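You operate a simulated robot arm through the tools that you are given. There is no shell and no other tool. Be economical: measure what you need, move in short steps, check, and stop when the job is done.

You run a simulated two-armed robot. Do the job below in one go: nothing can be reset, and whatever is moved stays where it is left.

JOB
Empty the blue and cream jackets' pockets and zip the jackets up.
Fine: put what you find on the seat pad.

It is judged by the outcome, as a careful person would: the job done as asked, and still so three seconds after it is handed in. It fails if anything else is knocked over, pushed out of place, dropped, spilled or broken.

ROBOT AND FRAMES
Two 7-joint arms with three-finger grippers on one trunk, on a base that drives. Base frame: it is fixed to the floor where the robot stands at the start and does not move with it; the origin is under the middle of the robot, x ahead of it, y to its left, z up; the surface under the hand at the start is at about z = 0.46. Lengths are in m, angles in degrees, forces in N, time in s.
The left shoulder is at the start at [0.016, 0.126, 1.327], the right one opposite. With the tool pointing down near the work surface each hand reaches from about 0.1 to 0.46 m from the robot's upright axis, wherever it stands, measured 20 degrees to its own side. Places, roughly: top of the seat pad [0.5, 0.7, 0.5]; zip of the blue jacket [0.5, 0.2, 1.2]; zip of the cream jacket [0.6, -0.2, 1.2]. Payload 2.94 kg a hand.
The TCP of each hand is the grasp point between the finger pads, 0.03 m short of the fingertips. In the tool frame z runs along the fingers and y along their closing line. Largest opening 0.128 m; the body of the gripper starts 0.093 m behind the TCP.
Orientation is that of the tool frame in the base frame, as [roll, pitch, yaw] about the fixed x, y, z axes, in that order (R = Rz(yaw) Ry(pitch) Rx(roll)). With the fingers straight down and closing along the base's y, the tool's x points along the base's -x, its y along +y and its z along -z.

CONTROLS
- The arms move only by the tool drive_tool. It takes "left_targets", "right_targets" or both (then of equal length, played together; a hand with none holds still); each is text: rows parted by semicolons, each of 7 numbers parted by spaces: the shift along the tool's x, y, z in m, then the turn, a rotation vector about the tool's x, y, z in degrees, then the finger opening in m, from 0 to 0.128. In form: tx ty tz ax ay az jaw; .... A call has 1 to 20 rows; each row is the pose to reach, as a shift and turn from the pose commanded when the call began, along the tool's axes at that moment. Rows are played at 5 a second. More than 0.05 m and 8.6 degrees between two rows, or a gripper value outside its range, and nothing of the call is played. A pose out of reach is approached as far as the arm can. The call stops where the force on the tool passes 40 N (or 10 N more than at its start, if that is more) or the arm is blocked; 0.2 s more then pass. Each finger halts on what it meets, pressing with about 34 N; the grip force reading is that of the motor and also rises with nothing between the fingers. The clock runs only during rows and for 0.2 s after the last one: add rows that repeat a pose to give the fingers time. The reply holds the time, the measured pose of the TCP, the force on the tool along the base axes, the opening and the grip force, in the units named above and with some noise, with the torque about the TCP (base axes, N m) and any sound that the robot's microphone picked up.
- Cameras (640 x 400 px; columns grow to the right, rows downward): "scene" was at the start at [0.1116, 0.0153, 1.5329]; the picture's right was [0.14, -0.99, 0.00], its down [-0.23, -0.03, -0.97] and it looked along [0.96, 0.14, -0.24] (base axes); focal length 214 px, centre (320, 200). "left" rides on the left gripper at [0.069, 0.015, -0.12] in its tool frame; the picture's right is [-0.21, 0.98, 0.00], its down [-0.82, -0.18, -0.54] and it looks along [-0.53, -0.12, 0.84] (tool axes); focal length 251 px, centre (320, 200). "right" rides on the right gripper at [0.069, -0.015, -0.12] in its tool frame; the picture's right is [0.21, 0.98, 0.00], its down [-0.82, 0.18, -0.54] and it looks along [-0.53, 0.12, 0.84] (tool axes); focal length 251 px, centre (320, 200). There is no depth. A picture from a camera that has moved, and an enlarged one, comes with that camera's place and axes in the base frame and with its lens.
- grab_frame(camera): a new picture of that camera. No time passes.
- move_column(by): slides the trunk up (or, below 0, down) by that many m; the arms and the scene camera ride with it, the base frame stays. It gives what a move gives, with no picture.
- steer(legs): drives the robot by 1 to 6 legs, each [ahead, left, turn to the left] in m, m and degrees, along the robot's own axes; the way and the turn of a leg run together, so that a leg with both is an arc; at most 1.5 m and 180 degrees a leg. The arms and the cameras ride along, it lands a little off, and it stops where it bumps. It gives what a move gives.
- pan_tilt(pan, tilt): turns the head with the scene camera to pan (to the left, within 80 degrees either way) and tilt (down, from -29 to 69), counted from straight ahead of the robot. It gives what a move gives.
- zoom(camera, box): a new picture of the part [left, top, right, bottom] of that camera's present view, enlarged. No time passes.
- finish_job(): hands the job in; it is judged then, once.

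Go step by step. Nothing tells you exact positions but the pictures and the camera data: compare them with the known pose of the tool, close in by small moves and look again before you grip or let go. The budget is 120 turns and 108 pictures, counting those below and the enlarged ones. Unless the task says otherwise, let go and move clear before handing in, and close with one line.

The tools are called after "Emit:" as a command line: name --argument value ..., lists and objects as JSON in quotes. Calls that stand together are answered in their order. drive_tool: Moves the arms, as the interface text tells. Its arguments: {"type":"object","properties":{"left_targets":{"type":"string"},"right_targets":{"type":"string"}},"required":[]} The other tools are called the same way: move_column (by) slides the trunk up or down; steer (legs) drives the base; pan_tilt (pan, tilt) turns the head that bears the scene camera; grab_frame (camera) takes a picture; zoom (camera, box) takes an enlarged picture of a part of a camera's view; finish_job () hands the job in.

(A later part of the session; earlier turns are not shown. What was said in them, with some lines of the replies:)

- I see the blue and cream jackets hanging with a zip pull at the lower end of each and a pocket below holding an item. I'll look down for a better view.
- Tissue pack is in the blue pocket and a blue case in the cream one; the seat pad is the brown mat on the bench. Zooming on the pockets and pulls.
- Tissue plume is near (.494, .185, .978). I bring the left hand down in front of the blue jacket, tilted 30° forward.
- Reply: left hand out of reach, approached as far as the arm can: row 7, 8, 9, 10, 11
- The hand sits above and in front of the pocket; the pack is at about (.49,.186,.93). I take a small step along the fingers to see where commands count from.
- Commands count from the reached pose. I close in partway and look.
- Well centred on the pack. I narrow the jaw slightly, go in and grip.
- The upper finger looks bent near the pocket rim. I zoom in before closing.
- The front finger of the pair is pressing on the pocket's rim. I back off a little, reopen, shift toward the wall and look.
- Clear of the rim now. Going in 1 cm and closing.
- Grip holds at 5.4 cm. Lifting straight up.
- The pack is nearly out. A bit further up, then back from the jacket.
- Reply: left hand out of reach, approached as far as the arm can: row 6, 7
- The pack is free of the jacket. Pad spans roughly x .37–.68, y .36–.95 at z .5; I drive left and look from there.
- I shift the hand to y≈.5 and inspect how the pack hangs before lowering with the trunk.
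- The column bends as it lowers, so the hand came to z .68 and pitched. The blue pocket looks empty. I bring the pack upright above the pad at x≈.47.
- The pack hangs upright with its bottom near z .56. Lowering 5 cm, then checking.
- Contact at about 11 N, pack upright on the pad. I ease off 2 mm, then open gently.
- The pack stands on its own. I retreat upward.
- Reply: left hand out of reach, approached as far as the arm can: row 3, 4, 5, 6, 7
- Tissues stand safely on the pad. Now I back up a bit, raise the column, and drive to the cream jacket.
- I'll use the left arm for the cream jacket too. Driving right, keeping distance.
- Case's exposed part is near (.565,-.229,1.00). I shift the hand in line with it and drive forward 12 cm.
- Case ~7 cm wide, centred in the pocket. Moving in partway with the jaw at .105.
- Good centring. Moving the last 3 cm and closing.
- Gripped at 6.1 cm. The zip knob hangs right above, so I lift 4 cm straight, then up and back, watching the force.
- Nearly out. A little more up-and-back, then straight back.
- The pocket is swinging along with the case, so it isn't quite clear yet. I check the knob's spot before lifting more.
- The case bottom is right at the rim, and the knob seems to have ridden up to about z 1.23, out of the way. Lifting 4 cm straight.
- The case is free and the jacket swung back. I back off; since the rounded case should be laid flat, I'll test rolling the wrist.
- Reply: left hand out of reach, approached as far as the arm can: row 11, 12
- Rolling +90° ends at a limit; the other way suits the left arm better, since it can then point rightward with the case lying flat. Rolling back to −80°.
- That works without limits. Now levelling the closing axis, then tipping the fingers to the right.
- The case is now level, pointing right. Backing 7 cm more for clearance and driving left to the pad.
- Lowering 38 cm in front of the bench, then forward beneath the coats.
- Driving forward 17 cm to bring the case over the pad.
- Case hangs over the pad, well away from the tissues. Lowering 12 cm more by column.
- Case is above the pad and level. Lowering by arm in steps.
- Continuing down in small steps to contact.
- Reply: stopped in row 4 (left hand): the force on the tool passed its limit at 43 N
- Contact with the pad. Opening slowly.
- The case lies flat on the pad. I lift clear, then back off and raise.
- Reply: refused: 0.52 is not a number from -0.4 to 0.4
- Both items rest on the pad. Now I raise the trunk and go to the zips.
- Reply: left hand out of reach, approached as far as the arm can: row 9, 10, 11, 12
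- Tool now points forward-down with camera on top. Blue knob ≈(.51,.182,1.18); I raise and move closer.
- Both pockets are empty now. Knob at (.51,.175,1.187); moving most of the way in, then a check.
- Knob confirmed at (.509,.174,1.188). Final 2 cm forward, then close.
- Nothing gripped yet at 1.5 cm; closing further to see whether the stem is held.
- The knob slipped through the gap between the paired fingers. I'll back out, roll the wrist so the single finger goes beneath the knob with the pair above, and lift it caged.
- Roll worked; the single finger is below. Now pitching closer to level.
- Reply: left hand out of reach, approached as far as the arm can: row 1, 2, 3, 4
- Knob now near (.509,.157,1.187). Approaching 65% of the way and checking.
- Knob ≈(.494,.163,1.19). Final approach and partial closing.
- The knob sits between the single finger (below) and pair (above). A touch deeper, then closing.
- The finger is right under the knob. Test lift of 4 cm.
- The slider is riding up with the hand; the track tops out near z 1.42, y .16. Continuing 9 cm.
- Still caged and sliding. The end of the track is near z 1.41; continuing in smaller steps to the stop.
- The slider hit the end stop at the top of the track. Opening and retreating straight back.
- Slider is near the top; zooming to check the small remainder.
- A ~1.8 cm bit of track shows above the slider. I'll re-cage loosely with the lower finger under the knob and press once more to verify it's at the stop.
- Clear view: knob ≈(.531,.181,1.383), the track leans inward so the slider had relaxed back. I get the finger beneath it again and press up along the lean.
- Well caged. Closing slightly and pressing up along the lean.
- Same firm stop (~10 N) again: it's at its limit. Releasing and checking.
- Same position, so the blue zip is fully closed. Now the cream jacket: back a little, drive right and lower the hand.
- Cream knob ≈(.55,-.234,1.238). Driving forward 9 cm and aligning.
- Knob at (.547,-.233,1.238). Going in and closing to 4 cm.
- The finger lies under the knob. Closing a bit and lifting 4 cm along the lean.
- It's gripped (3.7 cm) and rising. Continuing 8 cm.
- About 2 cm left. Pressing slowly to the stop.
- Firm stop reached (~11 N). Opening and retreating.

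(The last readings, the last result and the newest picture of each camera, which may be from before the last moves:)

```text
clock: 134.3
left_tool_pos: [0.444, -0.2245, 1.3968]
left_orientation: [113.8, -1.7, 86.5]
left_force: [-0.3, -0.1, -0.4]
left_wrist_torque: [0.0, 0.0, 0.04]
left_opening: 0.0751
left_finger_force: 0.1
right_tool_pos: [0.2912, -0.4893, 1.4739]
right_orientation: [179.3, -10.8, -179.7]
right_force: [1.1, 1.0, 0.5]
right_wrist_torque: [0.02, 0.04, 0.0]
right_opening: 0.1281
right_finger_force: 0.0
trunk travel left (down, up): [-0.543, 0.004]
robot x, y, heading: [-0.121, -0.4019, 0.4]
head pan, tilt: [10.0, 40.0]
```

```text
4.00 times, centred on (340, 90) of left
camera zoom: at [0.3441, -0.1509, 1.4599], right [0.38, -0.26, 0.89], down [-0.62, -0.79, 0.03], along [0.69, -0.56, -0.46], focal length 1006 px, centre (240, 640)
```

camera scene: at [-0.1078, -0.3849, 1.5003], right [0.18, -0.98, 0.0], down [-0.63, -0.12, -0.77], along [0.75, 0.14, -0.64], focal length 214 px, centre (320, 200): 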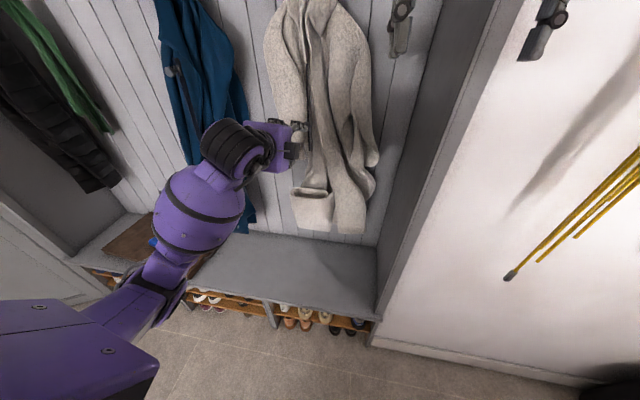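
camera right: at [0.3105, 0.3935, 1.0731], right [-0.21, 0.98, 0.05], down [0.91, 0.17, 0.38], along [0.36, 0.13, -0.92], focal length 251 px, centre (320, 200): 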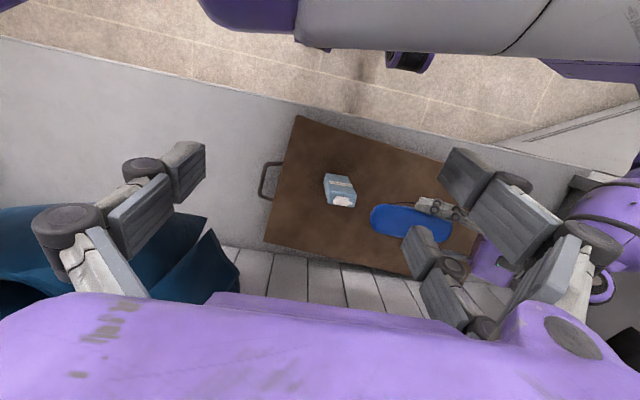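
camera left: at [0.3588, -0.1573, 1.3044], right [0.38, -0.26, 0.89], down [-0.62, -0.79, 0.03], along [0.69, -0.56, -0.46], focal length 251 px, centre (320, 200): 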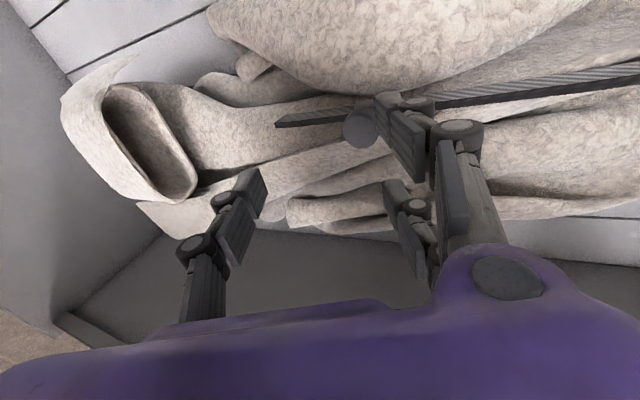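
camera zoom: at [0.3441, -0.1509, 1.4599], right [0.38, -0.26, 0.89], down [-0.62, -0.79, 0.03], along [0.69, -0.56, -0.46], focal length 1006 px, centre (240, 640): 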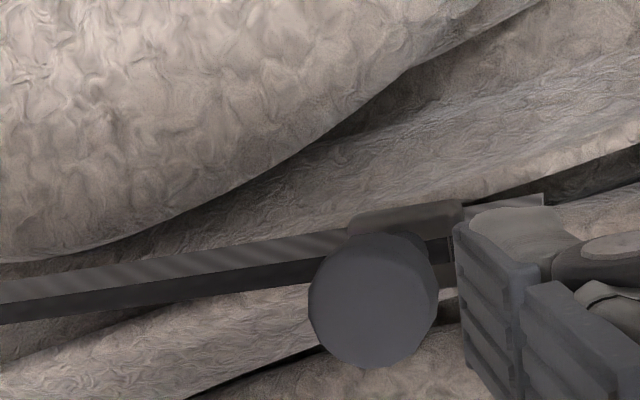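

Same small margin as the blue one, so the cream zip is fully up. I back away and check the whole scene.

Emit:
steer --legs '[[-0.2, 0, 0], [0, 0.4, 0]]'

Emit:
pan_tilt --pan 0 --tilt 28

Emit:
grab_frame --camera "scene"

Emit:
zoom --camera "right" --box '[80, 0, 560, 300]'

```text
clock: 139.5
left_tool_pos: [0.2409, 0.1716, 1.3974]
left_orientation: [113.8, -1.6, 86.6]
left_force: [-0.4, -0.1, 0.1]
left_wrist_torque: [0.0, -0.04, 0.0]
left_opening: 0.0751
left_finger_force: 0.0
right_tool_pos: [0.0866, -0.0937, 1.4745]
right_orientation: [179.2, -11.0, -179.7]
right_force: [-0.5, 0.9, -0.3]
right_wrist_torque: [-0.02, -0.01, 0.0]
right_opening: 0.1281
right_finger_force: 0.0
trunk travel left (down, up): [-0.543, 0.004]
robot x, y, heading: [-0.3196, -0.0043, 0.3]
head pan, tilt: [10.0, 40.0]
```

```text
clock: 140.3
left_tool_pos: [0.2406, 0.172, 1.3963]
left_orientation: [113.7, -1.5, 86.5]
left_force: [-0.4, -1.1, 0.9]
left_wrist_torque: [-0.02, -0.01, 0.02]
left_opening: 0.0747
left_finger_force: 0.0
right_tool_pos: [0.0883, -0.0936, 1.4745]
right_orientation: [179.3, -10.9, -179.7]
right_force: [0.5, -0.3, 0.6]
right_wrist_torque: [0.03, 0.01, 0.03]
right_opening: 0.128
right_finger_force: 0.1
trunk travel left (down, up): [-0.543, 0.004]
robot x, y, heading: [-0.3215, -0.0036, 0.5]
head pan, tilt: [0.0, 28.0]
```

```text
9 pictures are left
camera scene: at [-0.2246, -0.0016, 1.5187], right [0.01, -1.0, 0.0], down [-0.47, 0.0, -0.88], along [0.88, 0.01, -0.47], focal length 214 px, centre (320, 200)
```

scene: 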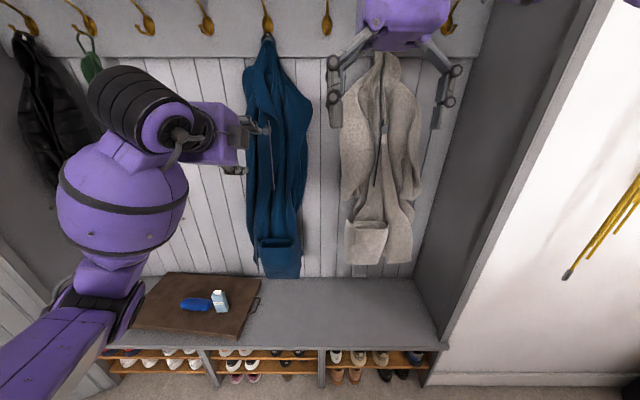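

```text
1.33 times, centred on (320, 150) of right
camera zoom: at [0.0409, -0.1097, 1.603], right [-0.21, 0.98, 0.05], down [0.91, 0.18, 0.38], along [0.36, 0.13, -0.92], focal length 335 px, centre (320, 267)
```

zoom: 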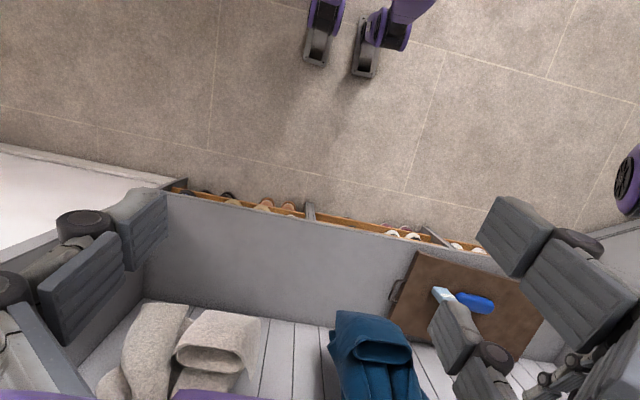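

Everything looks in place; one last zoom on both zips and pockets.

Emit:
zoom --camera "scene" --box '[220, 80, 440, 290]'

Emit:
zoom --camera "right" --box '[200, 210, 400, 310]'

```text
1.90 times, centred on (330, 185) of scene
camera zoom: at [-0.2246, -0.0016, 1.5187], right [0.01, -1.0, 0.0], down [-0.47, 0.0, -0.88], along [0.88, 0.01, -0.47], focal length 408 px, centre (301, 229)
```

zoom: 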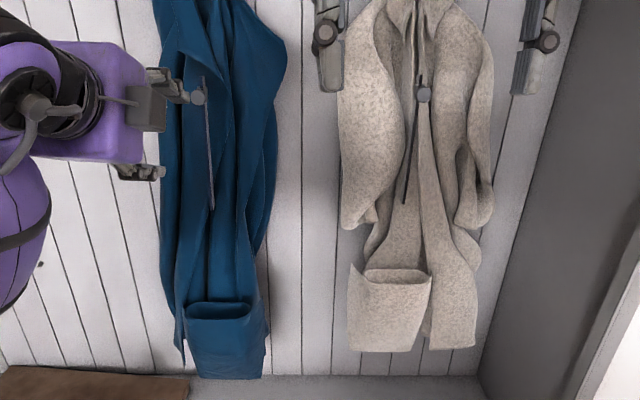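

```text
3.20 times, centred on (300, 260) of right
camera zoom: at [0.0409, -0.1097, 1.603], right [-0.21, 0.98, 0.05], down [0.91, 0.18, 0.38], along [0.36, 0.13, -0.92], focal length 805 px, centre (384, 8)
```

zoom: 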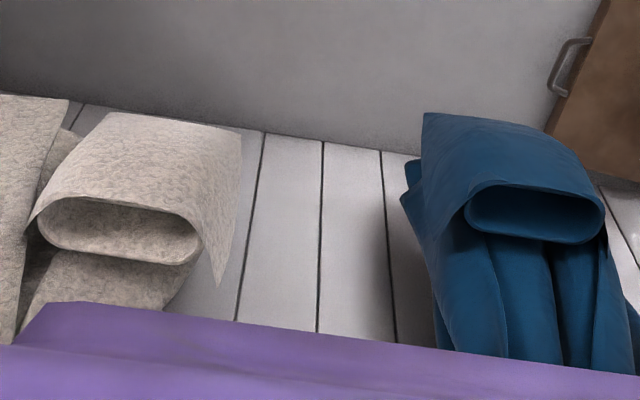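

Both pockets are empty, both sliders are at the top stop, and both items rest on the pad, so I'm handing in.

Emit:
finish_job

```text
The job is handed in.
```

The blue and cream jackets' pockets are empty and both zips are up to their stops. The tissue pack and the blue case I found are on the seat pad.
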